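You operate a simulated robot arm through the tools that you are given. There is no shell and no other tool. Be economical: measure what you need, move in short steps, check, and stop when the job is done.

Carry out the task below with a simulated two-armed robot. There is one attempt and no reset: what you move stays moved.

## Task
Clamp the THIN spacer from the top shelf to the board's edge and push the dark block up close.
Fine: it goes in mark THREE, long side along the edge; use the brown-handled clamp, snug shows green; the dark block lies on the board. Leave the other clamps, spacers and blocks.

The check looks at the end state, three seconds after you hand in, the way a careful person would. Anything else that was tipped, shoved, dropped, spilled or broken makes it a failure.

## Robot
Two 7-joint arms with fingered hands on one trunk, on a base that drives. Base frame: it is fixed to the floor where the robot stands at the start and does not move with it; the origin is under the middle of the robot, x ahead of it, y to its left, z up. Readings come in mm, rad, newtons and seconds.
The left shoulder is at the start at [37, 215, 1046], the right one opposite. With the tool pointing down near the work surface each hand reaches from about 100 to 300 mm from the robot's upright axis, wherever it stands, measured 20 degrees to its own side. Places, roughly: c-clamp [-2750, 5750, 750]; dark block (6x6x3 cm) [500, 1300, 200]; orange-handled clamp [-2500, 3750, 750]; purple-handled clamp [-2500, 3250, 750]. Payload 3.6 kg a hand.
The tool frame of a hand sits at the grasp point between the pads (the TCP): z along the fingers, y along the line on which they close. The tips reach 22 mm beyond it. The gripper opens to 132 mm. The gripper's body begins 60 mm behind the TCP. The gripper is a hand of 4 fingers: y runs from the thumb to the fingers, the wrist lies at [0, 0, -203] in the tool frame, and closing takes about 1.5 s.
Orientation is that of the tool frame in the base frame, as a unit quaternion [x, y, z, w]. With the fingers straight down and closing along the base's y, the tool's x points along the base's -x, its y along +y and its z along -z.

## Interface
- The arms move only by the tool play_rows. It takes "left_targets", "right_targets" or both (then of equal length, played together; a hand with none holds still); each is a list of rows, each a list of 6 numbers: the shift along the base's x, y, z in mm, then the turn, a rotation vector about the base's x, y, z in rad. In form: [[dx, dy, dz, wx, wy, wz], ...]. A call has 1 to 20 rows; each row is the pose to reach, as a shift and turn from the pose commanded when the call began. "left_claw" and "right_claw" are, for a hand that has rows, the opening, from 0 (shut) to 1 (fully open), set as the call begins (left out, the last holds). Rows are played at 5 a second. More than 50 mm and 0.15 rad between two rows, or a gripper value outside its range, and nothing of the call is played. Where a pose cannot be reached the arm comes as near as it can. A force on the tool above 40 N (or 10 N above the force at the start of the call, whichever is more), or a blocked arm, ends the call early, and 0.2 s more pass. The fingers move at their own pace (about 108 mm/s each) and stop on an object; they squeeze with about 26 N. The grip force told is the motor's: it shows also when the fingers shut on nothing. Time passes only in rows, and 0.2 s behind the last, so rows that repeat a pose let the fingers close. It gives the time, the measured TCP pose, the force on the tool (base axes), the opening and the grip force at its end, in the units of the frame above (readings bear some noise), with the torque about the TCP (base axes, N m) and any sound that the robot's microphone picked up.
- Cameras (640 x 400 px; columns grow to the right, rows downward): "scene" is now at [154.9, 35.8, 1008.4]; the picture's right is [0.43, -0.90, -0.00], its down [0.15, 0.07, -0.99] and it looks along [0.89, 0.42, 0.17] (base axes); focal length 214 px, centre (320, 200). "left" rides on the left gripper at [-53, -53, -84] in its tool frame; the picture's right is [0.71, -0.71, 0.00], its down [0.53, 0.53, -0.67] and it looks along [0.47, 0.47, 0.74] (tool axes); focal length 247 px, centre (320, 200). "right" rides on the right gripper at [53, -53, -84] in its tool frame; the picture's right is [0.71, 0.71, 0.00], its down [-0.53, 0.53, -0.67] and it looks along [-0.47, 0.47, 0.74] (tool axes); focal length 247 px, centre (320, 200). There is no depth. A picture from a camera that has moved, and an enlarged one, comes with that camera's place and axes in the base frame and with its lens.
- capture(camera): a new picture of that camera. The clock stands still meanwhile.
- lift_body(by): slides the trunk up (or, below 0, down) by that many mm; the arms and the scene camera ride with it, the base frame stays. It gives what a move gives, with no picture.
- roll_base(legs): drives the robot by 1 to 6 legs, each [ahead, turn to the left] in mm and rad, along the robot's own axes; the way and the turn of a leg run together, so that a leg with both is an arc; at most 1500 mm and 3.142 rad a leg. The arms and the cameras ride along, it lands a little off, and it stops where it bumps. It gives what a move gives.
- set_fingers(finger1, finger2, finger3, thumb_bend, hand): sets how far each is bent, from 0 (flat) to 1 (curled in); at 0.3 the hand is open as for a grip, at 0.7 the pads meet at the TCP. One left out holds its place. A second passes; each finger stops where it meets its share of the squeeze, and holds until it gets a number again. A gripper value or a shape takes the hand back. It gives what a move gives, with no picture; readings hold the bend of each and the force on the fingers (four entries, about 0 where the hand has none), thumb and palm.
- preshape(shape, hand): the hand has 4 fingers and takes this shape, open, in about a second: jaw (thumb against the fingers, like two jaws); tri (thumb and two fingers); tip (a fingertip pinch); poke (one finger out to press); point (the index stretched); flat (the hand flat); cup (the hand cupped); fist (a fist). The gripper value then closes the fingers along that shape, each until it touches; the sizes above hold for jaw. It gives what a move gives, with no picture.
- head_to(pan, tilt): turns the head with the scene camera to pan (to the left, within 1.047 rad either way) and tilt (down, from -0.506 to 1.204), counted from straight ahead of the robot. It gives what a move gives.
- enlarge(camera, box): a new picture of the part [left, top, right, bottom] of that camera's present view, enlarged. The clock stands still meanwhile.
- close_job(): hands the job in; it is judged then, once.

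Work in short steps. Places have to be worked out from the pictures, the camera data and where the tool is seen: move nearer, look again, correct. Check each grasp and each placing, and mend what went wrong. You have 120 turns and 108 pictures in all, those below and enlarged ones among them. Open the grippers and draw the arms clear of the work before you hand the job in, unless the task says otherwise; then end with one line.

The tools are called after ">>>" by a JSON object that holds its "fn" and its "kwargs". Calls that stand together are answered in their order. play_rows: Moves the arms, as the interface text tells. Its arguments: {"type":"object","properties":{"left_targets":{"type":"array","items":{"type":"array","items":{"type":"number"}}},"left_claw":{"type":"number"},"right_targets":{"type":"array","items":{"type":"array","items":{"type":"number"}}},"right_claw":{"type":"number"}},"required":[]} The other tools are called the same way: lift_body (by) slides the trunk up or down; preshape (shape, hand) gives the hand a shape; set_fingers (finger1, finger2, finger3, thumb_bend, hand) moves the fingers one by one; roll_base (legs) drives the base; head_to (pan, tilt) turns the head that bears the scene camera; capture (camera) takes a picture; enlarge (camera, box) takes an enlarged picture of a part of a camera's view; close_job () hands the job in.

At the start:

```text
time: 0.0
left_tcp_pos: [305.8, 373.4, 998.8]
left_orientation: [0.001, 1.0, 0.0, 0.0]
left_wrist_force: [0.0, -0.3, -0.5]
left_wrist_torque: [-0.02, -0.02, 0.01]
left_width: 131.8
left_finger_force: 0.1
left_shape: jaw
left_bend: [0.3, 0.3, 0.3, 0.3]
left_finger forces: [0.0, 0.1, 0.1, 0.0, 0.0, 0.1]
right_tcp_pos: [288.8, 15.9, 1000.1]
right_orientation: [0.0, 1.0, 0.0, 0.0]
right_wrist_force: [-0.3, 0.3, -0.1]
right_wrist_torque: [0.01, 0.03, -0.03]
right_width: 132.1
right_finger_force: 0.0
right_shape: jaw
right_bend: [0.3, 0.3, 0.3, 0.3]
right_finger forces: [0.0, 0.0, 0.0, 0.0, 0.1, 0.1]
trunk travel left (down, up): [-325.0, 351.0]
robot x, y, heading: [-1.2, -1.1, -0.002]
head pan, tilt: [0.443, -0.169]
```

scene: 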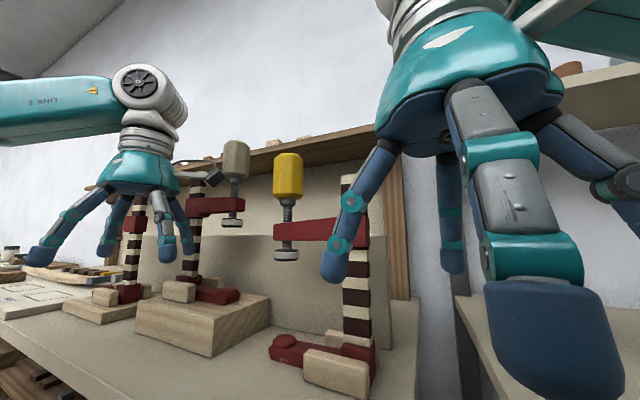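
right: 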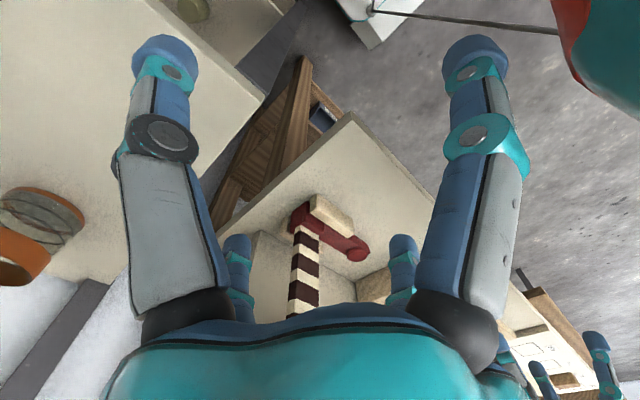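
left: 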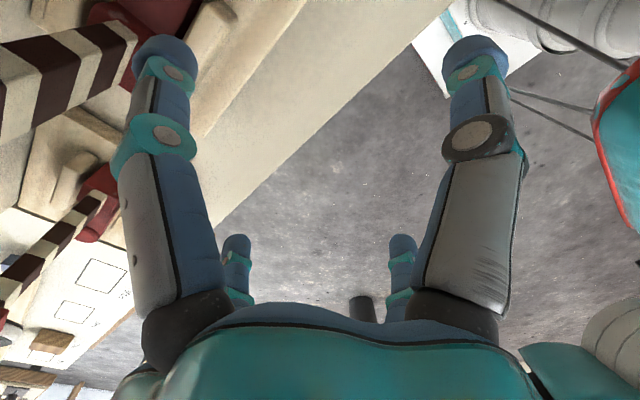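

The view shows a bench ahead-left with standing clamps and a shelf above it. I'll look around with the head to find the board, marks, shelf and the dark block.

>>> {"fn": "head_to", "kwargs": {"pan": 0.9, "tilt": 0.3}}

>>> {"fn": "capture", "kwargs": {"camera": "scene"}}

>>> {"fn": "head_to", "kwargs": {"pan": 0.0, "tilt": 0.2}}

>>> {"fn": "capture", "kwargs": {"camera": "scene"}}

```text
time: 0.9
left_tcp_pos: [306.2, 372.9, 999.5]
left_orientation: [0.002, 1.0, 0.0, 0.0]
left_wrist_force: [0.2, 0.3, -0.5]
left_wrist_torque: [0.01, 0.02, 0.01]
left_width: 131.7
left_finger_force: 0.0
left_shape: jaw
left_bend: [0.3, 0.3, 0.3, 0.3]
left_finger forces: [0.0, 0.1, 0.1, 0.1, 0.0, 0.0]
right_tcp_pos: [290.4, 15.9, 999.3]
right_orientation: [0.0, 1.0, 0.0, 0.0]
right_wrist_force: [0.4, 1.1, 0.3]
right_wrist_torque: [-0.02, -0.04, 0.02]
right_width: 131.8
right_finger_force: 0.0
right_shape: jaw
right_bend: [0.3, 0.3, 0.3, 0.3]
right_finger forces: [0.0, 0.1, 0.0, 0.0, 0.0, 0.1]
trunk travel left (down, up): [-325.0, 351.0]
robot x, y, heading: [-2.2, 0.5, -0.002]
head pan, tilt: [0.901, 0.3]
```

```text
104 pictures are left
camera scene: at [136.6, 72.8, 966.0], right [0.78, -0.62, 0.0], down [-0.18, -0.23, -0.96], along [0.59, 0.75, -0.3], focal length 214 px, centre (320, 200)
```

scene: 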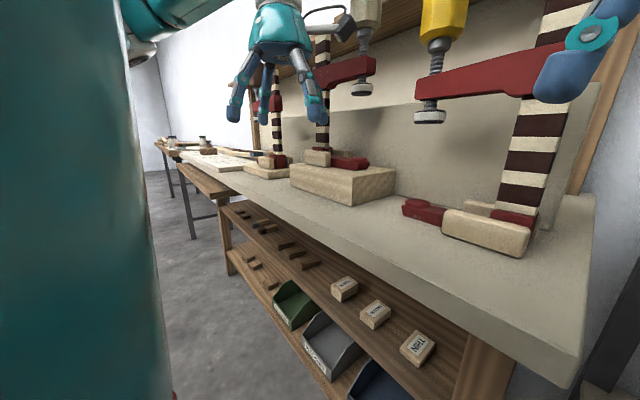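

```text
time: 2.1
left_tcp_pos: [306.8, 372.9, 999.3]
left_orientation: [0.0, 1.0, 0.001, 0.0]
left_wrist_force: [0.5, 0.2, 1.1]
left_wrist_torque: [0.04, -0.02, -0.04]
left_width: 131.8
left_finger_force: 0.0
left_shape: jaw
left_bend: [0.3, 0.3, 0.3, 0.3]
left_finger forces: [0.0, 0.0, 0.0, 0.0, 0.0, 0.1]
right_tcp_pos: [290.0, 15.9, 999.6]
right_orientation: [0.0, 1.0, 0.0, 0.0]
right_wrist_force: [0.0, 0.4, 1.1]
right_wrist_torque: [-0.04, -0.02, 0.01]
right_width: 131.9
right_finger_force: 0.2
right_shape: jaw
right_bend: [0.3, 0.3, 0.3, 0.3]
right_finger forces: [0.1, 0.1, 0.0, 0.0, 0.1, 0.0]
trunk travel left (down, up): [-325.0, 351.0]
robot x, y, heading: [-3.7, -0.4, 0.0]
head pan, tilt: [0.0, 0.201]
```

```text
103 pictures are left
camera scene: at [171.7, -0.3, 975.2], right [0.0, -1.0, 0.0], down [-0.2, 0.0, -0.98], along [0.98, 0.0, -0.2], focal length 214 px, centre (320, 200)
```

scene: 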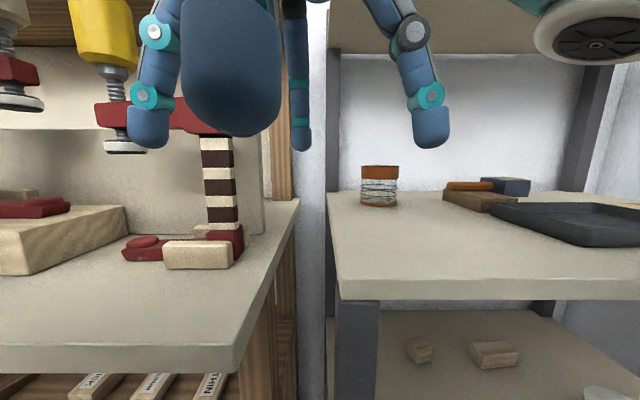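

I see labelled spacers on the under-bench shelf. I'll enlarge them and the clamp/board areas.

>>> {"fn": "head_to", "kwargs": {"pan": 0.85, "tilt": 0.5}}

>>> {"fn": "enlarge", "kwargs": {"camera": "scene", "box": [200, 120, 480, 300]}}

>>> {"fn": "head_to", "kwargs": {"pan": 0.85, "tilt": 0.0}}

>>> {"fn": "capture", "kwargs": {"camera": "scene"}}

```text
time: 3.3
left_tcp_pos: [305.8, 372.7, 998.8]
left_orientation: [0.001, 1.0, -0.001, 0.001]
left_wrist_force: [-0.5, -0.6, -0.4]
left_wrist_torque: [0.02, -0.01, 0.0]
left_width: 131.7
left_finger_force: 0.1
left_shape: jaw
left_bend: [0.3, 0.3, 0.3, 0.3]
left_finger forces: [0.1, 0.1, 0.0, 0.0, 0.0, 0.1]
right_tcp_pos: [290.0, 16.2, 998.1]
right_orientation: [0.0, 1.0, 0.0, 0.0]
right_wrist_force: [0.1, -0.5, -0.4]
right_wrist_torque: [-0.01, 0.01, -0.03]
right_width: 131.8
right_finger_force: 0.1
right_shape: jaw
right_bend: [0.3, 0.3, 0.3, 0.3]
right_finger forces: [0.0, 0.0, 0.0, 0.0, 0.0, 0.0]
trunk travel left (down, up): [-325.0, 351.0]
robot x, y, heading: [1.3, -1.6, -0.004]
head pan, tilt: [0.85, 0.499]
```

```text
2.22 times, centred on (340, 210) of scene
camera zoom: at [138.7, 68.0, 947.5], right [0.75, -0.66, 0.0], down [-0.32, -0.36, -0.88], along [0.58, 0.66, -0.48], focal length 477 px, centre (276, 178)
```

zoom: 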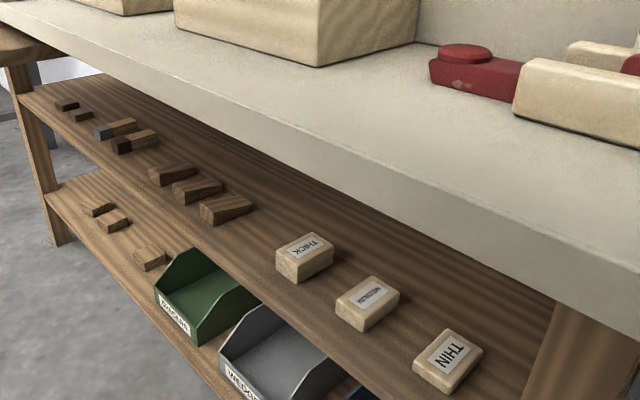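

```text
time: 4.2
left_tcp_pos: [307.0, 374.1, 999.4]
left_orientation: [0.001, 1.0, 0.0, 0.0]
left_wrist_force: [0.9, -1.2, -0.5]
left_wrist_torque: [0.01, 0.01, 0.0]
left_width: 131.8
left_finger_force: 0.1
left_shape: jaw
left_bend: [0.3, 0.3, 0.3, 0.3]
left_finger forces: [0.1, 0.0, 0.0, 0.0, 0.1, 0.0]
right_tcp_pos: [289.5, 15.6, 998.1]
right_orientation: [0.0, 1.0, 0.0, 0.0]
right_wrist_force: [-0.1, -0.7, 1.3]
right_wrist_torque: [0.01, 0.02, -0.01]
right_width: 131.6
right_finger_force: 0.0
right_shape: jaw
right_bend: [0.3, 0.3, 0.3, 0.3]
right_finger forces: [0.0, 0.0, 0.0, 0.1, 0.1, 0.0]
trunk travel left (down, up): [-325.0, 351.0]
robot x, y, heading: [0.0, 1.7, -0.006]
head pan, tilt: [0.85, 0.0]
```

```text
101 pictures are left
camera scene: at [138.0, 67.3, 993.6], right [0.75, -0.66, 0.0], down [0.0, 0.0, -1.0], along [0.66, 0.75, 0.0], focal length 214 px, centre (320, 200)
```

scene: 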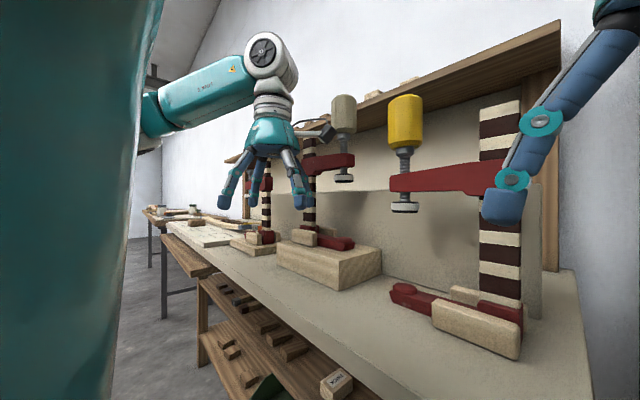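

The spacers on the under-bench shelf read THICK, MEDIUM, THIN. Another shelf sits above the bench with pieces on it. I'll raise the trunk to see it.

>>> {"fn": "lift_body", "kwargs": {"by": 340}}

>>> {"fn": "head_to", "kwargs": {"pan": 0.85, "tilt": 0.3}}

>>> {"fn": "capture", "kwargs": {"camera": "scene"}}

>>> {"fn": "head_to", "kwargs": {"pan": 0.3, "tilt": 0.5}}

>>> {"fn": "capture", "kwargs": {"camera": "scene"}}

```text
time: 7.5
left_tcp_pos: [308.0, 374.8, 1339.4]
left_orientation: [0.0, 1.0, 0.001, 0.0]
left_wrist_force: [0.7, -0.3, -0.6]
left_wrist_torque: [0.0, 0.04, -0.01]
left_width: 131.7
left_finger_force: 0.0
left_shape: jaw
left_bend: [0.3, 0.3, 0.3, 0.3]
left_finger forces: [0.1, 0.1, 0.0, 0.0, 0.0, 0.0]
right_tcp_pos: [289.3, 16.2, 1339.9]
right_orientation: [0.001, 1.0, 0.0, 0.0]
right_wrist_force: [0.9, 0.5, 0.7]
right_wrist_torque: [-0.01, 0.03, 0.01]
right_width: 132.0
right_finger_force: 0.1
right_shape: jaw
right_bend: [0.3, 0.3, 0.3, 0.3]
right_finger forces: [0.0, 0.2, 0.0, 0.1, 0.0, 0.1]
trunk travel left (down, up): [-665.0, 11.0]
robot x, y, heading: [-0.9, -0.2, -0.001]
head pan, tilt: [0.85, 0.0]
```

```text
time: 8.3
left_tcp_pos: [307.3, 373.3, 1339.7]
left_orientation: [0.001, 1.0, 0.001, 0.0]
left_wrist_force: [-0.4, -0.4, 0.7]
left_wrist_torque: [-0.01, 0.01, 0.03]
left_width: 131.9
left_finger_force: 0.0
left_shape: jaw
left_bend: [0.3, 0.3, 0.3, 0.3]
left_finger forces: [0.1, 0.1, 0.0, 0.0, 0.1, 0.0]
right_tcp_pos: [289.3, 16.7, 1339.3]
right_orientation: [0.0, 1.0, 0.0, 0.001]
right_wrist_force: [-0.3, -0.2, -0.4]
right_wrist_torque: [0.01, 0.0, 0.01]
right_width: 132.2
right_finger_force: 0.1
right_shape: jaw
right_bend: [0.3, 0.3, 0.3, 0.3]
right_finger forces: [0.0, 0.0, 0.2, 0.1, 0.1, 0.0]
trunk travel left (down, up): [-665.0, 11.0]
robot x, y, heading: [-3.4, -3.1, -0.001]
head pan, tilt: [0.85, 0.3]
```

```text
100 pictures are left
camera scene: at [137.8, 69.8, 1311.4], right [0.75, -0.66, 0.0], down [-0.2, -0.22, -0.96], along [0.63, 0.72, -0.3], focal length 214 px, centre (320, 200)
```

scene: 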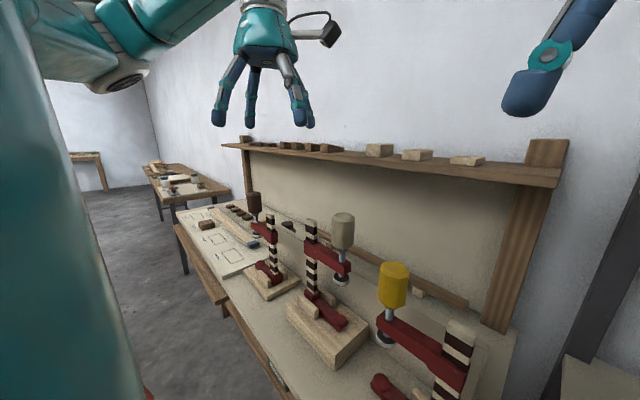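

```text
time: 9.3
left_tcp_pos: [306.8, 373.3, 1339.0]
left_orientation: [0.001, 1.0, 0.0, 0.0]
left_wrist_force: [0.0, -0.1, 0.7]
left_wrist_torque: [0.0, 0.0, -0.02]
left_width: 132.0
left_finger_force: 0.1
left_shape: jaw
left_bend: [0.3, 0.3, 0.3, 0.3]
left_finger forces: [0.0, 0.1, 0.0, 0.0, 0.0, 0.0]
right_tcp_pos: [289.6, 16.6, 1338.9]
right_orientation: [0.001, 1.0, 0.0, 0.0]
right_wrist_force: [0.0, -0.1, 0.6]
right_wrist_torque: [-0.01, 0.02, 0.0]
right_width: 132.1
right_finger_force: 0.2
right_shape: jaw
right_bend: [0.3, 0.3, 0.3, 0.3]
right_finger forces: [0.0, 0.1, 0.2, 0.1, 0.0, 0.1]
trunk travel left (down, up): [-665.0, 11.0]
robot x, y, heading: [-0.6, -0.6, -0.001]
head pan, tilt: [0.3, 0.499]
```

```text
99 pictures are left
camera scene: at [163.1, 26.7, 1292.9], right [0.3, -0.95, 0.0], down [-0.46, -0.14, -0.88], along [0.84, 0.26, -0.48], focal length 214 px, centre (320, 200)
```

scene: 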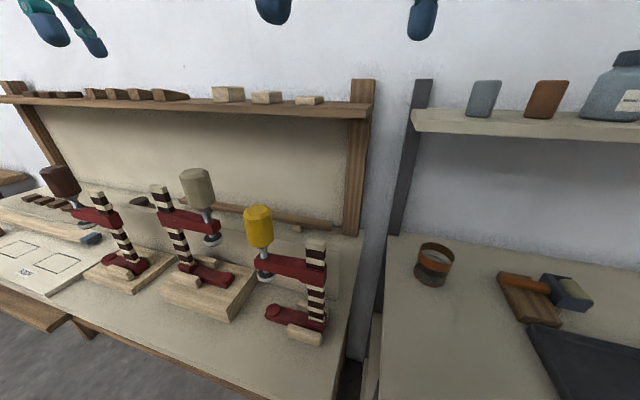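

The overhead shelf also holds spacers, with the thinnest on the right, and the dark-brown clamp stands third near the board. I'll zoom into the shelf and the board area.

>>> {"fn": "enlarge", "kwargs": {"camera": "scene", "box": [190, 60, 380, 180]}}

>>> {"fn": "head_to", "kwargs": {"pan": 0.9, "tilt": 0.4}}

>>> {"fn": "enlarge", "kwargs": {"camera": "scene", "box": [150, 120, 390, 270]}}

```text
3.33 times, centred on (285, 120) of scene
camera zoom: at [163.1, 26.7, 1292.9], right [0.3, -0.95, 0.0], down [-0.46, -0.14, -0.88], along [0.84, 0.26, -0.48], focal length 715 px, centre (437, 467)
```

zoom: 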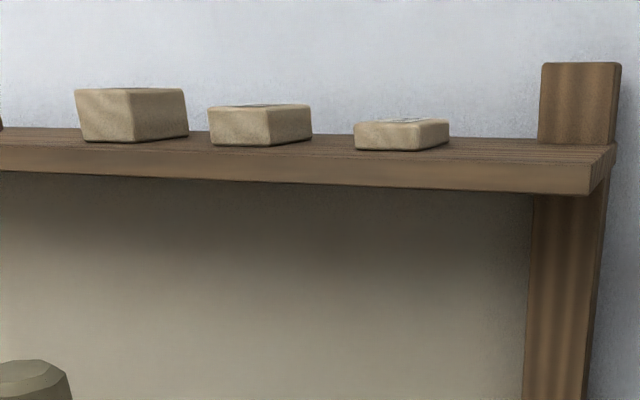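

```text
time: 10.3
left_tcp_pos: [306.6, 372.9, 1340.4]
left_orientation: [0.001, 1.0, 0.0, -0.001]
left_wrist_force: [-0.3, -0.4, 0.2]
left_wrist_torque: [0.0, -0.02, -0.02]
left_width: 131.8
left_finger_force: 0.1
left_shape: jaw
left_bend: [0.3, 0.3, 0.3, 0.3]
left_finger forces: [0.0, 0.1, 0.0, 0.0, 0.0, 0.0]
right_tcp_pos: [289.9, 15.8, 1339.5]
right_orientation: [0.0, 1.0, 0.0, 0.001]
right_wrist_force: [-0.2, 0.2, 0.0]
right_wrist_torque: [-0.02, 0.01, -0.04]
right_width: 132.1
right_finger_force: 0.0
right_shape: jaw
right_bend: [0.3, 0.3, 0.3, 0.3]
right_finger forces: [0.0, 0.1, 0.1, 0.1, 0.0, 0.0]
trunk travel left (down, up): [-665.0, 11.0]
robot x, y, heading: [0.3, -2.4, 0.002]
head pan, tilt: [0.901, 0.4]
```

```text
2.67 times, centred on (270, 195) of scene
camera zoom: at [133.9, 72.2, 1302.0], right [0.78, -0.62, 0.0], down [-0.24, -0.3, -0.92], along [0.57, 0.72, -0.39], focal length 572 px, centre (453, 213)
```

zoom: 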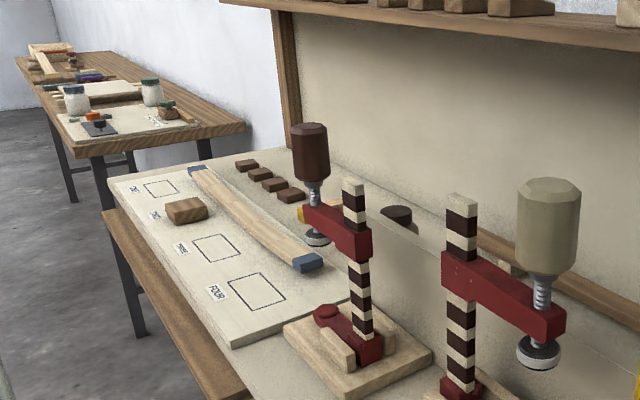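

The top shelf spacers sit near x≈600, z≈1255 with THIN around y≈200; the board with marks ONE–FOUR is at y≈800–1300 on a bench about z≈865. Before grasping I want to see how the hand's digits look in the pinch shape.

>>> {"fn": "preshape", "kwargs": {"hand": "left", "shape": "tip"}}

>>> {"fn": "capture", "kwargs": {"camera": "left"}}

>>> {"fn": "head_to", "kwargs": {"pan": 1.0, "tilt": 0.0}}

>>> {"fn": "capture", "kwargs": {"camera": "scene"}}

```text
time: 11.2
left_tcp_pos: [308.0, 372.1, 1339.2]
left_orientation: [0.001, 1.0, 0.0, 0.0]
left_wrist_force: [0.4, -0.2, 0.3]
left_wrist_torque: [-0.01, -0.02, 0.03]
left_width: 132.0
left_finger_force: 0.0
left_shape: tip
left_bend: [0.11, 0.3, 0.11, 0.3]
left_finger forces: [0.0, 0.0, 0.0, 0.1, 0.1, 0.1]
right_tcp_pos: [289.8, 16.3, 1337.8]
right_orientation: [0.0, 1.0, 0.001, 0.0]
right_wrist_force: [-0.7, -0.8, 0.1]
right_wrist_torque: [0.01, -0.01, -0.01]
right_width: 131.9
right_finger_force: 0.0
right_shape: jaw
right_bend: [0.3, 0.3, 0.3, 0.3]
right_finger forces: [0.0, 0.0, 0.1, 0.0, 0.1, 0.0]
trunk travel left (down, up): [-665.0, 11.0]
robot x, y, heading: [-1.4, -1.5, -0.005]
head pan, tilt: [0.901, 0.4]
```

```text
96 pictures are left
camera left: at [360.3, 320.6, 1423.2], right [-0.71, -0.71, 0.0], down [-0.53, 0.53, 0.67], along [-0.47, 0.47, -0.74], focal length 247 px, centre (320, 200)
```

left: 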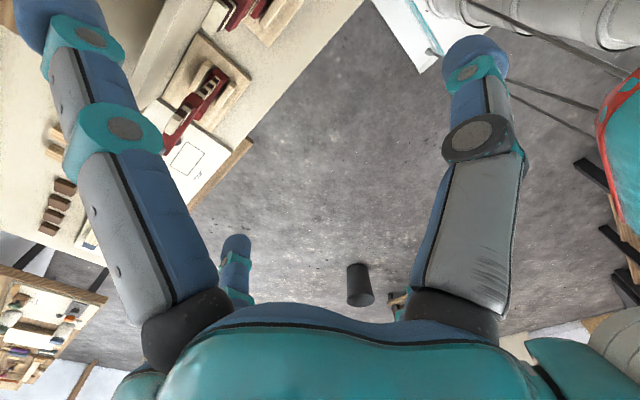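

```text
time: 12.1
left_tcp_pos: [306.0, 371.7, 1339.9]
left_orientation: [0.001, 1.0, 0.0, 0.0]
left_wrist_force: [0.2, 0.2, 0.8]
left_wrist_torque: [0.01, 0.0, 0.04]
left_width: 131.9
left_finger_force: 0.1
left_shape: tip
left_bend: [0.11, 0.3, 0.11, 0.3]
left_finger forces: [0.0, 0.0, 0.0, 0.1, 0.0, 0.0]
right_tcp_pos: [289.2, 15.8, 1339.6]
right_orientation: [0.0, 1.0, 0.001, 0.001]
right_wrist_force: [0.1, 0.9, 0.0]
right_wrist_torque: [-0.01, 0.0, -0.03]
right_width: 131.8
right_finger_force: 0.1
right_shape: jaw
right_bend: [0.3, 0.3, 0.3, 0.3]
right_finger forces: [0.1, 0.0, 0.0, 0.0, 0.0, 0.1]
trunk travel left (down, up): [-665.0, 11.0]
robot x, y, heading: [-0.1, -0.1, -0.001]
head pan, tilt: [1.0, 0.0]
```

```text
95 pictures are left
camera scene: at [124.9, 75.4, 1339.0], right [0.84, -0.54, 0.0], down [0.0, 0.0, -1.0], along [0.54, 0.84, 0.0], focal length 214 px, centre (320, 200)
```

scene: 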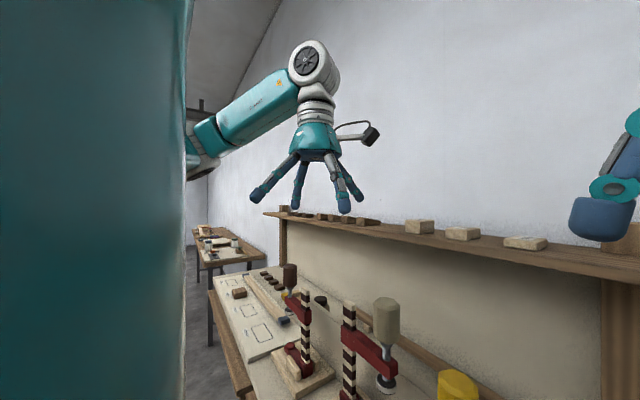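

In tip shape the two side digits spread and finger2 pinches against the thumb. I'll move the left hand over the THIN spacer at a safe height to look down on it.

>>> {"fn": "play_rows", "kwargs": {"left_targets": [[20, 0, 45, 0, 0, 0], [55, -25, 70, 0, 0, 0], [90, -50, 90, 0, 0, 0], [125, -75, 90, 0, 0, 0], [160, -100, 90, 0, 0, 0], [190, -125, 90, 0, 0, 0], [225, -150, 90, 0, 0, 0], [250, -170, 90, 0, 0, 0]]}}

>>> {"fn": "capture", "kwargs": {"camera": "left"}}

```text
time: 13.9
left_tcp_pos: [557.3, 200.4, 1428.9]
left_orientation: [0.001, 1.0, 0.001, 0.0]
left_wrist_force: [-0.3, 0.4, -0.5]
left_wrist_torque: [0.03, -0.02, 0.0]
left_width: 131.7
left_finger_force: 0.0
left_shape: tip
left_bend: [0.11, 0.3, 0.11, 0.3]
left_finger forces: [0.1, 0.1, 0.0, 0.0, 0.1, 0.0]
right_tcp_pos: [290.2, 14.8, 1339.3]
right_orientation: [0.0, 1.0, 0.001, -0.001]
right_wrist_force: [0.6, 0.0, 0.5]
right_wrist_torque: [-0.02, 0.04, -0.01]
right_width: 131.7
right_finger_force: 0.0
right_shape: jaw
right_bend: [0.3, 0.3, 0.3, 0.3]
right_finger forces: [0.1, 0.0, 0.1, 0.0, 0.1, 0.0]
trunk travel left (down, up): [-665.0, 11.0]
robot x, y, heading: [-0.5, -2.7, -0.002]
head pan, tilt: [1.0, 0.0]
```

```text
94 pictures are left
camera left: at [610.9, 148.0, 1512.1], right [-0.71, -0.71, 0.0], down [-0.52, 0.53, 0.67], along [-0.47, 0.48, -0.74], focal length 247 px, centre (320, 200)
```

left: 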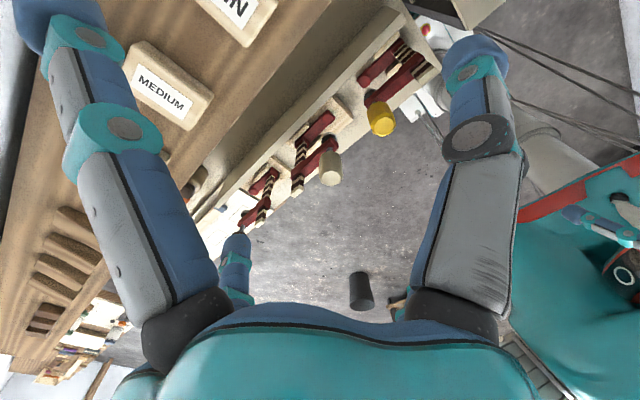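

The left camera shows MEDIUM fully and "…N" (THIN) at the top, so THIN is around x≈650, y≈205 with its long side along x. I'll narrow the side digits and move over it.

>>> {"fn": "preshape", "kwargs": {"hand": "left", "shape": "jaw"}}

>>> {"fn": "play_rows", "kwargs": {"left_targets": [[35, 0, 0, 0, 0, 0], [65, 0, 0, 0, 0, 0], [90, 0, 0, 0, 0, 0]]}}

>>> {"fn": "capture", "kwargs": {"camera": "left"}}

>>> {"fn": "head_to", "kwargs": {"pan": 0.3, "tilt": 0.0}}

>>> {"fn": "capture", "kwargs": {"camera": "scene"}}

```text
time: 14.8
left_tcp_pos: [555.9, 203.3, 1428.1]
left_orientation: [0.001, 1.0, 0.0, 0.0]
left_wrist_force: [0.2, -0.3, 0.9]
left_wrist_torque: [-0.01, 0.01, -0.01]
left_width: 131.9
left_finger_force: 0.0
left_shape: jaw
left_bend: [0.3, 0.3, 0.3, 0.3]
left_finger forces: [0.0, 0.0, 0.0, 0.1, 0.1, 0.0]
right_tcp_pos: [289.3, 15.6, 1338.3]
right_orientation: [0.0, 1.0, 0.0, -0.002]
right_wrist_force: [-0.3, -0.1, -0.5]
right_wrist_torque: [0.02, -0.02, 0.0]
right_width: 132.2
right_finger_force: 0.1
right_shape: jaw
right_bend: [0.3, 0.3, 0.3, 0.3]
right_finger forces: [0.0, 0.0, 0.0, 0.0, 0.0, 0.0]
trunk travel left (down, up): [-665.0, 11.0]
robot x, y, heading: [-1.2, -1.2, 0.004]
head pan, tilt: [1.0, 0.0]
```

```text
time: 15.6
left_tcp_pos: [598.8, 206.3, 1425.3]
left_orientation: [0.001, 1.0, 0.001, 0.0]
left_wrist_force: [-0.1, -0.1, -0.3]
left_wrist_torque: [-0.01, 0.04, 0.03]
left_width: 131.5
left_finger_force: 0.1
left_shape: jaw
left_bend: [0.3, 0.3, 0.3, 0.3]
left_finger forces: [0.0, 0.0, 0.0, 0.0, 0.0, 0.0]
left hand out of reach, approached as far as the arm can: row 2, 3
right_tcp_pos: [290.4, 16.1, 1338.7]
right_orientation: [0.0, 1.0, 0.0, -0.001]
right_wrist_force: [0.7, -1.4, 0.1]
right_wrist_torque: [-0.01, 0.01, 0.02]
right_width: 132.1
right_finger_force: 0.1
right_shape: jaw
right_bend: [0.3, 0.3, 0.3, 0.3]
right_finger forces: [0.0, 0.1, 0.0, 0.1, 0.1, 0.0]
trunk travel left (down, up): [-665.0, 11.0]
robot x, y, heading: [-1.7, -0.3, -0.004]
head pan, tilt: [1.0, 0.0]
```

```text
93 pictures are left
camera left: at [652.0, 153.4, 1510.3], right [-0.71, -0.71, 0.0], down [-0.53, 0.53, 0.67], along [-0.47, 0.47, -0.74], focal length 247 px, centre (320, 200)
```

left: 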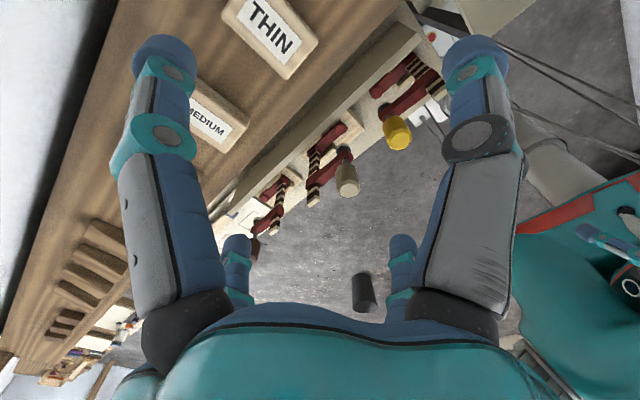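

```text
time: 16.6
left_tcp_pos: [597.9, 204.4, 1428.4]
left_orientation: [0.001, 1.0, 0.0, 0.0]
left_wrist_force: [0.5, 0.3, -0.1]
left_wrist_torque: [-0.04, 0.03, -0.01]
left_width: 131.8
left_finger_force: 0.1
left_shape: jaw
left_bend: [0.3, 0.3, 0.3, 0.3]
left_finger forces: [0.0, 0.0, 0.0, 0.1, 0.1, 0.1]
right_tcp_pos: [290.5, 15.4, 1337.9]
right_orientation: [0.0, 1.0, 0.0, 0.0]
right_wrist_force: [-1.1, -0.4, -0.6]
right_wrist_torque: [-0.03, 0.03, 0.0]
right_width: 131.7
right_finger_force: 0.1
right_shape: jaw
right_bend: [0.3, 0.3, 0.3, 0.3]
right_finger forces: [0.1, 0.0, 0.0, 0.0, 0.1, 0.1]
trunk travel left (down, up): [-665.0, 11.0]
robot x, y, heading: [1.3, -0.7, 0.001]
head pan, tilt: [0.3, 0.0]
```

```text
92 pictures are left
camera scene: at [162.6, 26.0, 1339.0], right [0.3, -0.95, 0.0], down [0.0, 0.0, -1.0], along [0.95, 0.3, 0.0], focal length 214 px, centre (320, 200)
```

scene: 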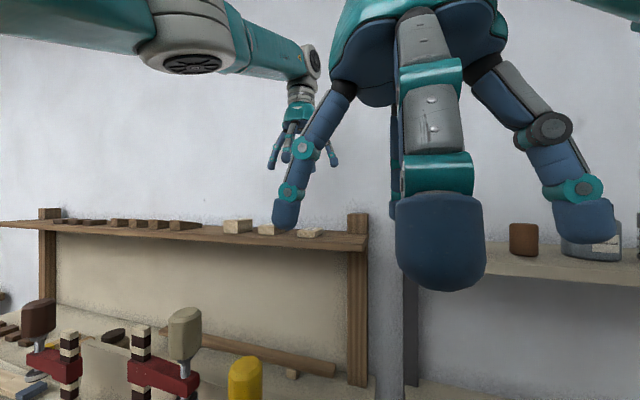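

THIN's top face spans x≈627–693, y≈181–222, top z≈1271, with the shelf at ≈1251. I'll narrow thumb and finger2, keep the side digits open, and come down partway.

>>> {"fn": "set_fingers", "kwargs": {"hand": "left", "finger1": 0.3, "finger2": 0.42, "finger3": 0.3, "thumb_bend": 0.42}}

>>> {"fn": "play_rows", "kwargs": {"left_targets": [[0, 0, -45, 0, 0, 0], [0, 0, -90, 0, 0, 0], [0, 0, -90, 0, 0, 0]]}}

>>> {"fn": "capture", "kwargs": {"camera": "left"}}

```text
time: 17.6
left_tcp_pos: [598.2, 204.5, 1426.2]
left_orientation: [0.0, 1.0, 0.0, 0.0]
left_wrist_force: [0.1, 0.0, 0.0]
left_wrist_torque: [0.01, -0.01, -0.02]
left_width: 75.2
left_finger_force: 0.1
left_shape: fingers
left_bend: [0.3, 0.42, 0.3, 0.42]
left_finger forces: [0.1, 0.1, 0.0, 0.1, 0.0, 0.0]
right_tcp_pos: [290.4, 15.2, 1339.1]
right_orientation: [0.0, 1.0, 0.0, -0.001]
right_wrist_force: [0.4, 0.3, 0.9]
right_wrist_torque: [0.0, 0.0, 0.03]
right_width: 131.9
right_finger_force: 0.1
right_shape: jaw
right_bend: [0.3, 0.3, 0.3, 0.3]
right_finger forces: [0.0, 0.1, 0.1, 0.1, 0.0, 0.0]
trunk travel left (down, up): [-665.0, 11.0]
robot x, y, heading: [-0.6, -1.9, 0.001]
head pan, tilt: [0.3, 0.0]
```

```text
time: 18.4
left_tcp_pos: [621.7, 201.4, 1342.9]
left_orientation: [0.002, 1.0, 0.001, -0.001]
left_wrist_force: [-0.3, -0.4, -0.2]
left_wrist_torque: [0.01, 0.03, -0.01]
left_width: 75.4
left_finger_force: 0.1
left_shape: fingers
left_bend: [0.3, 0.42, 0.3, 0.42]
left_finger forces: [0.1, 0.1, 0.0, 0.0, 0.0, 0.0]
left hand out of reach, approached as far as the arm can: row 1, 2, 3
right_tcp_pos: [289.5, 15.9, 1340.0]
right_orientation: [0.0, 1.0, 0.0, -0.001]
right_wrist_force: [-0.4, 0.0, 0.6]
right_wrist_torque: [0.0, 0.01, -0.01]
right_width: 131.9
right_finger_force: 0.0
right_shape: jaw
right_bend: [0.3, 0.3, 0.3, 0.3]
right_finger forces: [0.0, 0.0, 0.0, 0.1, 0.0, 0.0]
trunk travel left (down, up): [-665.0, 11.0]
robot x, y, heading: [2.1, -0.7, 0.003]
head pan, tilt: [0.3, 0.0]
```

```text
91 pictures are left
camera left: at [675.0, 149.3, 1425.3], right [-0.71, -0.71, 0.0], down [-0.52, 0.53, 0.67], along [-0.47, 0.47, -0.74], focal length 247 px, centre (320, 200)
```

left: 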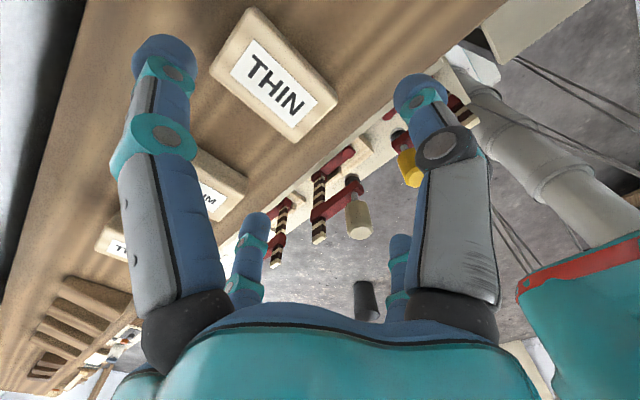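

THIN is confirmed under the hand: centre ≈[660,199], top ≈1271. The vertical reach ends near x≈637, so I'll lean the fingers 0.1 rad forward; first I flatten one side digit to learn which one is on the robot's side.

>>> {"fn": "set_fingers", "kwargs": {"hand": "left", "finger1": 0.1}}

>>> {"fn": "play_rows", "kwargs": {"left_targets": [[0, 0, -10, 0, -0.06, 0], [0, 0, -20, 0, -0.12, 0], [0, 0, -20, 0, -0.12, 0]]}}

>>> {"fn": "capture", "kwargs": {"camera": "left"}}

```text
time: 19.4
left_tcp_pos: [622.1, 203.0, 1342.1]
left_orientation: [0.001, 1.0, 0.0, -0.001]
left_wrist_force: [0.0, 0.6, -0.3]
left_wrist_torque: [-0.04, -0.01, -0.01]
left_width: 92.6
left_finger_force: 0.2
left_shape: fingers
left_bend: [0.1, 0.42, 0.3, 0.42]
left_finger forces: [0.0, 0.0, 0.0, 0.1, 0.1, 0.0]
right_tcp_pos: [289.8, 16.5, 1340.6]
right_orientation: [0.0, 1.0, 0.0, -0.001]
right_wrist_force: [-0.3, -0.8, -0.2]
right_wrist_torque: [-0.01, 0.03, 0.02]
right_width: 131.9
right_finger_force: 0.1
right_shape: jaw
right_bend: [0.3, 0.3, 0.3, 0.3]
right_finger forces: [0.1, 0.0, 0.1, 0.1, 0.1, 0.0]
trunk travel left (down, up): [-665.0, 11.0]
robot x, y, heading: [-1.1, -2.7, 0.002]
head pan, tilt: [0.3, 0.0]
```

```text
time: 20.2
left_tcp_pos: [649.3, 199.9, 1327.6]
left_orientation: [0.001, 0.998, 0.001, 0.06]
left_wrist_force: [0.1, 0.1, -0.3]
left_wrist_torque: [0.0, 0.0, -0.02]
left_width: 92.8
left_finger_force: 0.1
left_shape: fingers
left_bend: [0.1, 0.42, 0.3, 0.42]
left_finger forces: [0.0, 0.0, 0.1, 0.0, 0.0, 0.1]
left hand out of reach, approached as far as the arm can: row 1, 2, 3
right_tcp_pos: [291.2, 16.1, 1339.4]
right_orientation: [0.0, 1.0, 0.0, -0.001]
right_wrist_force: [-0.8, -0.8, 0.3]
right_wrist_torque: [0.01, -0.01, 0.01]
right_width: 131.9
right_finger_force: 0.0
right_shape: jaw
right_bend: [0.3, 0.3, 0.3, 0.3]
right_finger forces: [0.0, 0.0, 0.0, 0.0, 0.0, 0.0]
trunk travel left (down, up): [-665.0, 11.0]
robot x, y, heading: [3.3, -0.1, 0.01]
head pan, tilt: [0.3, 0.0]
```

```text
90 pictures are left
camera left: at [692.6, 146.5, 1416.4], right [-0.7, -0.71, -0.08], down [-0.6, 0.53, 0.6], along [-0.38, 0.47, -0.79], focal length 247 px, centre (320, 200)
```

left: 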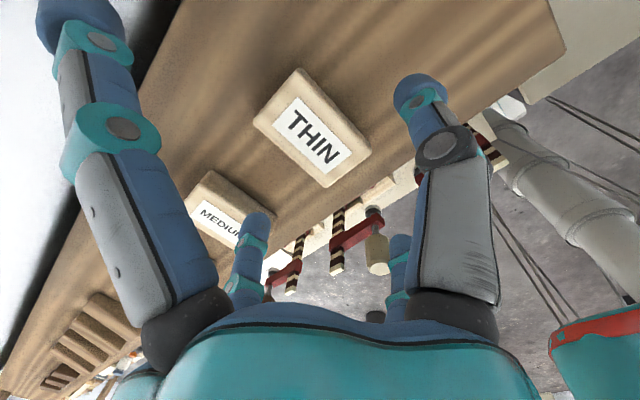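

finger1 is the wall-side digit, so I swap: finger1 back to 0.3 and finger3 flat. Then I descend to about z=1282 over the spacer centre and look.

>>> {"fn": "set_fingers", "kwargs": {"hand": "left", "finger1": 0.3, "finger3": 0.1}}

>>> {"fn": "play_rows", "kwargs": {"left_targets": [[4, 0, -12, 0, 0, 0], [10, 0, -25, 0, 0, 0], [10, 0, -35, 0, 0, 0], [10, 0, -35, 0, 0, 0]]}}

>>> {"fn": "capture", "kwargs": {"camera": "left"}}

>>> {"fn": "enlarge", "kwargs": {"camera": "scene", "box": [200, 120, 440, 270]}}

```text
time: 21.2
left_tcp_pos: [649.5, 199.0, 1327.1]
left_orientation: [0.001, 0.998, 0.001, 0.06]
left_wrist_force: [-0.4, 0.1, 0.7]
left_wrist_torque: [-0.03, -0.02, -0.01]
left_width: 75.7
left_finger_force: 0.1
left_shape: fingers
left_bend: [0.3, 0.42, 0.1, 0.42]
left_finger forces: [0.1, 0.1, 0.0, 0.1, 0.0, 0.1]
right_tcp_pos: [290.3, 15.9, 1339.3]
right_orientation: [0.0, 1.0, 0.001, -0.001]
right_wrist_force: [1.0, 0.4, -0.4]
right_wrist_torque: [-0.01, -0.02, -0.03]
right_width: 131.6
right_finger_force: 0.0
right_shape: jaw
right_bend: [0.3, 0.3, 0.3, 0.3]
right_finger forces: [0.0, 0.1, 0.0, 0.1, 0.0, 0.0]
trunk travel left (down, up): [-665.0, 11.0]
robot x, y, heading: [-0.4, -4.8, -0.001]
head pan, tilt: [0.3, 0.0]
```

```text
time: 22.2
left_tcp_pos: [657.2, 198.2, 1291.9]
left_orientation: [0.001, 0.998, 0.0, 0.059]
left_wrist_force: [0.0, 0.3, -1.0]
left_wrist_torque: [0.01, 0.03, -0.03]
left_width: 75.6
left_finger_force: 0.0
left_shape: fingers
left_bend: [0.3, 0.42, 0.1, 0.42]
left_finger forces: [0.0, 0.1, 0.2, 0.0, 0.0, 0.1]
left hand out of reach, approached as far as the arm can: row 2
right_tcp_pos: [290.3, 15.3, 1339.0]
right_orientation: [0.0, 1.0, 0.0, -0.001]
right_wrist_force: [0.3, -0.8, -0.1]
right_wrist_torque: [0.01, -0.01, -0.05]
right_width: 132.0
right_finger_force: 0.2
right_shape: jaw
right_bend: [0.3, 0.3, 0.3, 0.3]
right_finger forces: [0.1, 0.0, 0.1, 0.0, 0.1, 0.1]
trunk travel left (down, up): [-665.0, 11.0]
robot x, y, heading: [-2.3, -0.2, 0.004]
head pan, tilt: [0.3, 0.0]
```

```text
89 pictures are left
camera left: at [700.5, 146.1, 1381.0], right [-0.7, -0.71, -0.08], down [-0.6, 0.53, 0.6], along [-0.38, 0.47, -0.79], focal length 247 px, centre (320, 200)
```

left: 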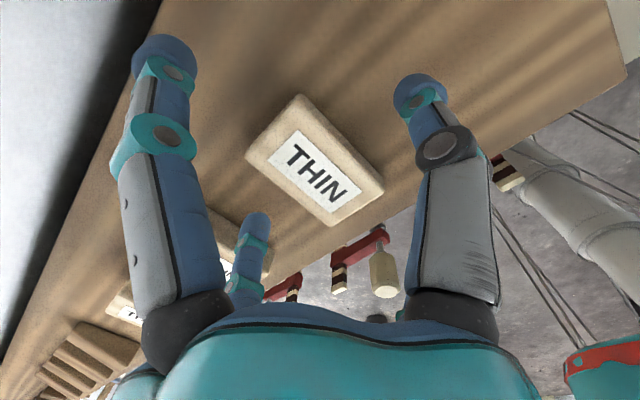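

```text
2.67 times, centred on (320, 195) of scene
camera zoom: at [162.7, 26.2, 1339.0], right [0.3, -0.96, 0.0], down [0.0, 0.0, -1.0], along [0.96, 0.3, 0.0], focal length 572 px, centre (320, 213)
```

zoom: 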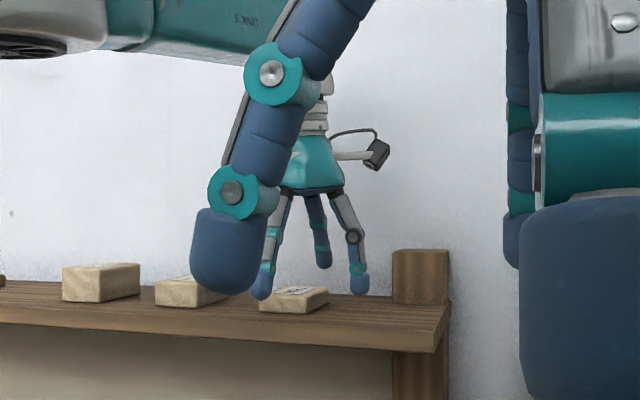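

Thumb and finger2 straddle THIN cleanly. I'll go down 15 mm more (tips ≈1255, shelf ≈1252) and close thumb and finger2.

>>> {"fn": "play_rows", "kwargs": {"left_targets": [[1, 1, -8, 0, 0, 0], [1, 1, -15, 0, 0, 0], [1, 1, -15, 0, 0, 0]]}}

>>> {"fn": "set_fingers", "kwargs": {"hand": "left", "finger2": 0.85, "thumb_bend": 0.85}}

>>> {"fn": "capture", "kwargs": {"camera": "left"}}

```text
time: 23.1
left_tcp_pos: [660.1, 199.7, 1276.7]
left_orientation: [0.0, 0.998, -0.001, 0.06]
left_wrist_force: [0.4, 0.7, 1.7]
left_wrist_torque: [-0.05, -0.01, 0.0]
left_width: 75.5
left_finger_force: 0.9
left_shape: fingers
left_bend: [0.3, 0.42, 0.1, 0.42]
left_finger forces: [0.0, 0.9, 0.1, 0.0, 1.3, 0.0]
right_tcp_pos: [290.0, 16.1, 1340.1]
right_orientation: [0.0, 1.0, 0.0, -0.002]
right_wrist_force: [-0.6, 0.1, 0.3]
right_wrist_torque: [0.01, 0.02, 0.0]
right_width: 132.0
right_finger_force: 0.1
right_shape: jaw
right_bend: [0.3, 0.3, 0.3, 0.3]
right_finger forces: [0.0, 0.0, 0.1, 0.1, 0.0, 0.0]
trunk travel left (down, up): [-665.0, 11.0]
robot x, y, heading: [2.1, -2.4, -0.004]
head pan, tilt: [0.3, 0.0]
```

```text
time: 24.1
left_tcp_pos: [658.9, 198.9, 1278.5]
left_orientation: [0.001, 0.998, 0.001, 0.061]
left_wrist_force: [1.4, -3.5, 12.8]
left_wrist_torque: [0.43, -0.05, -0.09]
left_width: 58.1
left_finger_force: 22.4
left_shape: fingers
left_bend: [0.3, 0.47, 0.1, 0.74]
left_finger forces: [0.1, 24.8, 0.1, 0.0, 19.1, 0.1]
right_tcp_pos: [288.4, 14.5, 1339.0]
right_orientation: [0.0, 1.0, 0.001, 0.0]
right_wrist_force: [-0.5, -0.6, -0.2]
right_wrist_torque: [0.02, 0.01, 0.0]
right_width: 131.8
right_finger_force: 0.1
right_shape: jaw
right_bend: [0.3, 0.3, 0.3, 0.3]
right_finger forces: [0.0, 0.0, 0.1, 0.1, 0.1, 0.0]
trunk travel left (down, up): [-665.0, 11.0]
robot x, y, heading: [4.1, 2.6, -0.002]
head pan, tilt: [0.3, 0.0]
```

```text
87 pictures are left
camera left: at [701.4, 145.4, 1368.3], right [-0.7, -0.71, -0.09], down [-0.6, 0.53, 0.6], along [-0.38, 0.47, -0.8], focal length 247 px, centre (320, 200)
```

left: 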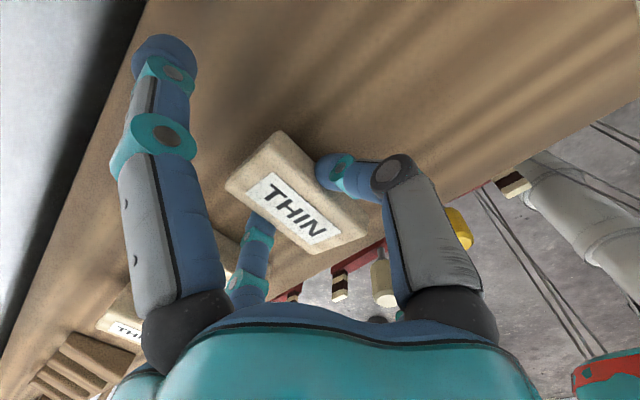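

The squeeze also shows 12.8 N upward: finger2's tip stalled against the shelf and the thumb slid THIN a little to +y. I'll reopen, raise 7 mm, shift +y and close again.

>>> {"fn": "set_fingers", "kwargs": {"hand": "left", "finger2": 0.42, "thumb_bend": 0.42}}

>>> {"fn": "play_rows", "kwargs": {"left_targets": [[0, 0, 6, 0, 0, 0], [0, 12, 7, 0, 0, 0], [0, 12, 7, 0, 0, 0]]}}

>>> {"fn": "capture", "kwargs": {"camera": "left"}}

```text
time: 25.1
left_tcp_pos: [658.0, 200.6, 1277.8]
left_orientation: [0.0, 0.998, 0.001, 0.061]
left_wrist_force: [0.1, 4.9, 12.0]
left_wrist_torque: [-0.44, 0.0, -0.01]
left_width: 72.9
left_finger_force: 5.8
left_shape: fingers
left_bend: [0.3, 0.42, 0.1, 0.44]
left_finger forces: [0.0, 0.1, 0.1, 0.0, 11.8, 0.1]
right_tcp_pos: [288.8, 16.0, 1339.1]
right_orientation: [0.0, 1.0, 0.0, 0.0]
right_wrist_force: [0.0, -0.1, -0.6]
right_wrist_torque: [-0.02, -0.01, -0.02]
right_width: 132.0
right_finger_force: 0.1
right_shape: jaw
right_bend: [0.3, 0.3, 0.3, 0.3]
right_finger forces: [0.1, 0.0, 0.0, 0.0, 0.0, 0.1]
trunk travel left (down, up): [-665.0, 11.0]
robot x, y, heading: [-3.9, -0.8, -0.0]
head pan, tilt: [0.3, 0.0]
```

```text
time: 25.9
left_tcp_pos: [661.4, 211.6, 1282.8]
left_orientation: [0.0, 0.998, 0.0, 0.059]
left_wrist_force: [0.0, -0.1, -0.7]
left_wrist_torque: [0.01, 0.0, 0.02]
left_width: 75.3
left_finger_force: 0.1
left_shape: fingers
left_bend: [0.3, 0.42, 0.1, 0.42]
left_finger forces: [0.1, 0.1, 0.0, 0.0, 0.1, 0.0]
right_tcp_pos: [290.2, 15.4, 1339.6]
right_orientation: [0.0, 1.0, 0.0, -0.001]
right_wrist_force: [0.3, 0.2, -0.4]
right_wrist_torque: [-0.01, -0.01, 0.0]
right_width: 131.9
right_finger_force: 0.1
right_shape: jaw
right_bend: [0.3, 0.3, 0.3, 0.3]
right_finger forces: [0.0, 0.0, 0.1, 0.1, 0.0, 0.0]
trunk travel left (down, up): [-665.0, 11.0]
robot x, y, heading: [-2.7, -1.5, -0.003]
head pan, tilt: [0.3, 0.0]
```

```text
86 pictures are left
camera left: at [703.5, 158.9, 1373.0], right [-0.7, -0.71, -0.08], down [-0.6, 0.53, 0.6], along [-0.38, 0.47, -0.79], focal length 247 px, centre (320, 200)
```

left: 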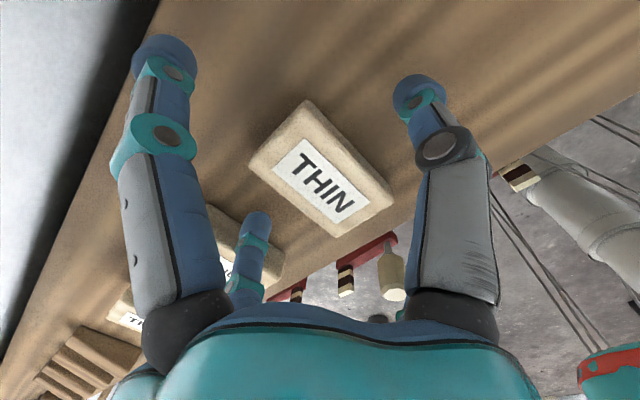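

THIN is now around [667,205]; the hand straddles it with no contact. Closing thumb and finger2 again.

>>> {"fn": "play_rows", "kwargs": {"left_targets": [[3, -5, 0, 0, 0, 0], [3, -5, 0, 0, 0, 0]]}}

>>> {"fn": "set_fingers", "kwargs": {"hand": "left", "finger2": 0.85, "thumb_bend": 0.85}}

>>> {"fn": "capture", "kwargs": {"camera": "left"}}

```text
time: 26.4
left_tcp_pos: [659.0, 207.1, 1284.0]
left_orientation: [0.0, 0.998, 0.0, 0.059]
left_wrist_force: [-0.1, 0.2, 0.2]
left_wrist_torque: [0.01, 0.0, 0.0]
left_width: 75.2
left_finger_force: 0.0
left_shape: fingers
left_bend: [0.3, 0.42, 0.1, 0.42]
left_finger forces: [0.0, 0.0, 0.0, 0.0, 0.0, 0.0]
left hand out of reach, approached as far as the arm can: row 1, 2
right_tcp_pos: [290.1, 15.8, 1338.9]
right_orientation: [0.0, 1.0, 0.0, -0.001]
right_wrist_force: [0.0, 0.4, -0.9]
right_wrist_torque: [0.02, 0.02, 0.0]
right_width: 131.8
right_finger_force: 0.0
right_shape: jaw
right_bend: [0.3, 0.3, 0.3, 0.3]
right_finger forces: [0.0, 0.1, 0.1, 0.1, 0.1, 0.1]
trunk travel left (down, up): [-665.0, 11.0]
robot x, y, heading: [-0.4, -1.7, -0.002]
head pan, tilt: [0.3, 0.0]
```

```text
time: 27.4
left_tcp_pos: [659.0, 206.4, 1284.0]
left_orientation: [0.001, 0.998, 0.0, 0.061]
left_wrist_force: [0.2, -1.7, 2.1]
left_wrist_torque: [0.05, -0.04, -0.02]
left_width: 58.2
left_finger_force: 17.0
left_shape: fingers
left_bend: [0.3, 0.48, 0.1, 0.75]
left_finger forces: [0.1, 16.2, 0.1, 0.0, 17.6, 0.0]
right_tcp_pos: [290.5, 16.4, 1338.6]
right_orientation: [0.0, 1.0, 0.0, -0.002]
right_wrist_force: [0.5, 0.1, 0.2]
right_wrist_torque: [-0.01, -0.02, 0.0]
right_width: 132.0
right_finger_force: 0.0
right_shape: jaw
right_bend: [0.3, 0.3, 0.3, 0.3]
right_finger forces: [0.0, 0.1, 0.0, 0.1, 0.0, 0.1]
trunk travel left (down, up): [-665.0, 11.0]
robot x, y, heading: [1.5, -0.6, -0.007]
head pan, tilt: [0.3, 0.0]
```

```text
85 pictures are left
camera left: at [702.0, 154.1, 1373.3], right [-0.7, -0.71, -0.09], down [-0.6, 0.53, 0.6], along [-0.38, 0.47, -0.79], focal length 247 px, centre (320, 200)
```

left: 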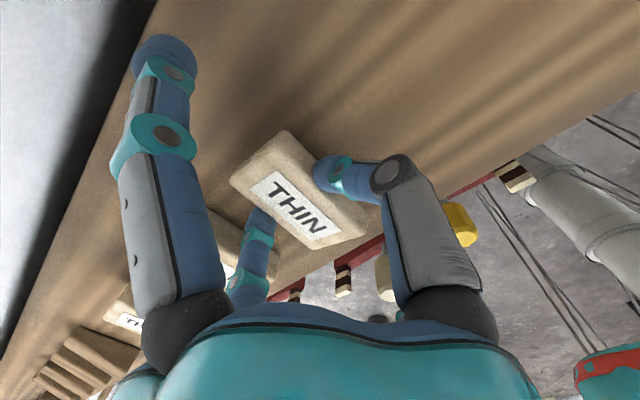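

The grip holds the spacer with ~17 N on each side. I'll lift it 60 mm and verify.

>>> {"fn": "play_rows", "kwargs": {"left_targets": [[0, 0, 20, 0, 0, 0], [-10, 0, 50, 0, 0, 0], [-30, 0, 70, 0, 0, 0]]}}

>>> {"fn": "capture", "kwargs": {"camera": "left"}}

```text
time: 28.2
left_tcp_pos: [629.1, 209.0, 1353.6]
left_orientation: [0.0, 0.998, 0.0, 0.059]
left_wrist_force: [-0.1, -0.1, -0.6]
left_wrist_torque: [-0.04, -0.01, 0.02]
left_width: 58.2
left_finger_force: 16.9
left_shape: fingers
left_bend: [0.3, 0.48, 0.1, 0.75]
left_finger forces: [0.0, 17.0, 0.0, 0.1, 17.0, 0.0]
left hand out of reach, approached as far as the arm can: row 1
right_tcp_pos: [289.0, 16.9, 1338.9]
right_orientation: [0.0, 1.0, 0.0, 0.001]
right_wrist_force: [0.7, -0.1, 0.4]
right_wrist_torque: [-0.02, -0.01, -0.01]
right_width: 132.0
right_finger_force: 0.1
right_shape: jaw
right_bend: [0.3, 0.3, 0.3, 0.3]
right_finger forces: [0.0, 0.0, 0.1, 0.1, 0.0, 0.0]
trunk travel left (down, up): [-665.0, 11.0]
robot x, y, heading: [-5.1, 1.0, 0.004]
head pan, tilt: [0.3, 0.0]
```

```text
84 pictures are left
camera left: at [672.4, 155.8, 1443.7], right [-0.7, -0.71, -0.08], down [-0.6, 0.53, 0.6], along [-0.38, 0.47, -0.8], focal length 247 px, centre (320, 200)
```

left: 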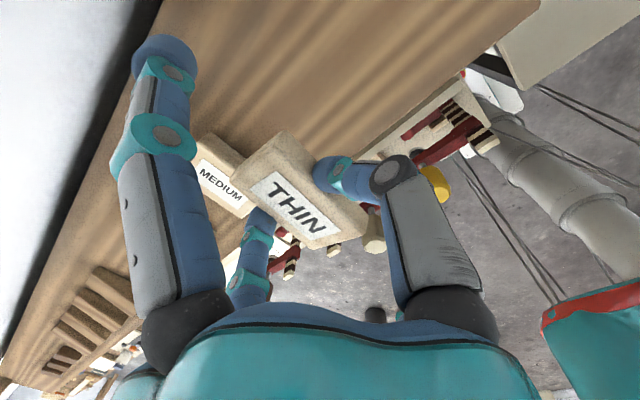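

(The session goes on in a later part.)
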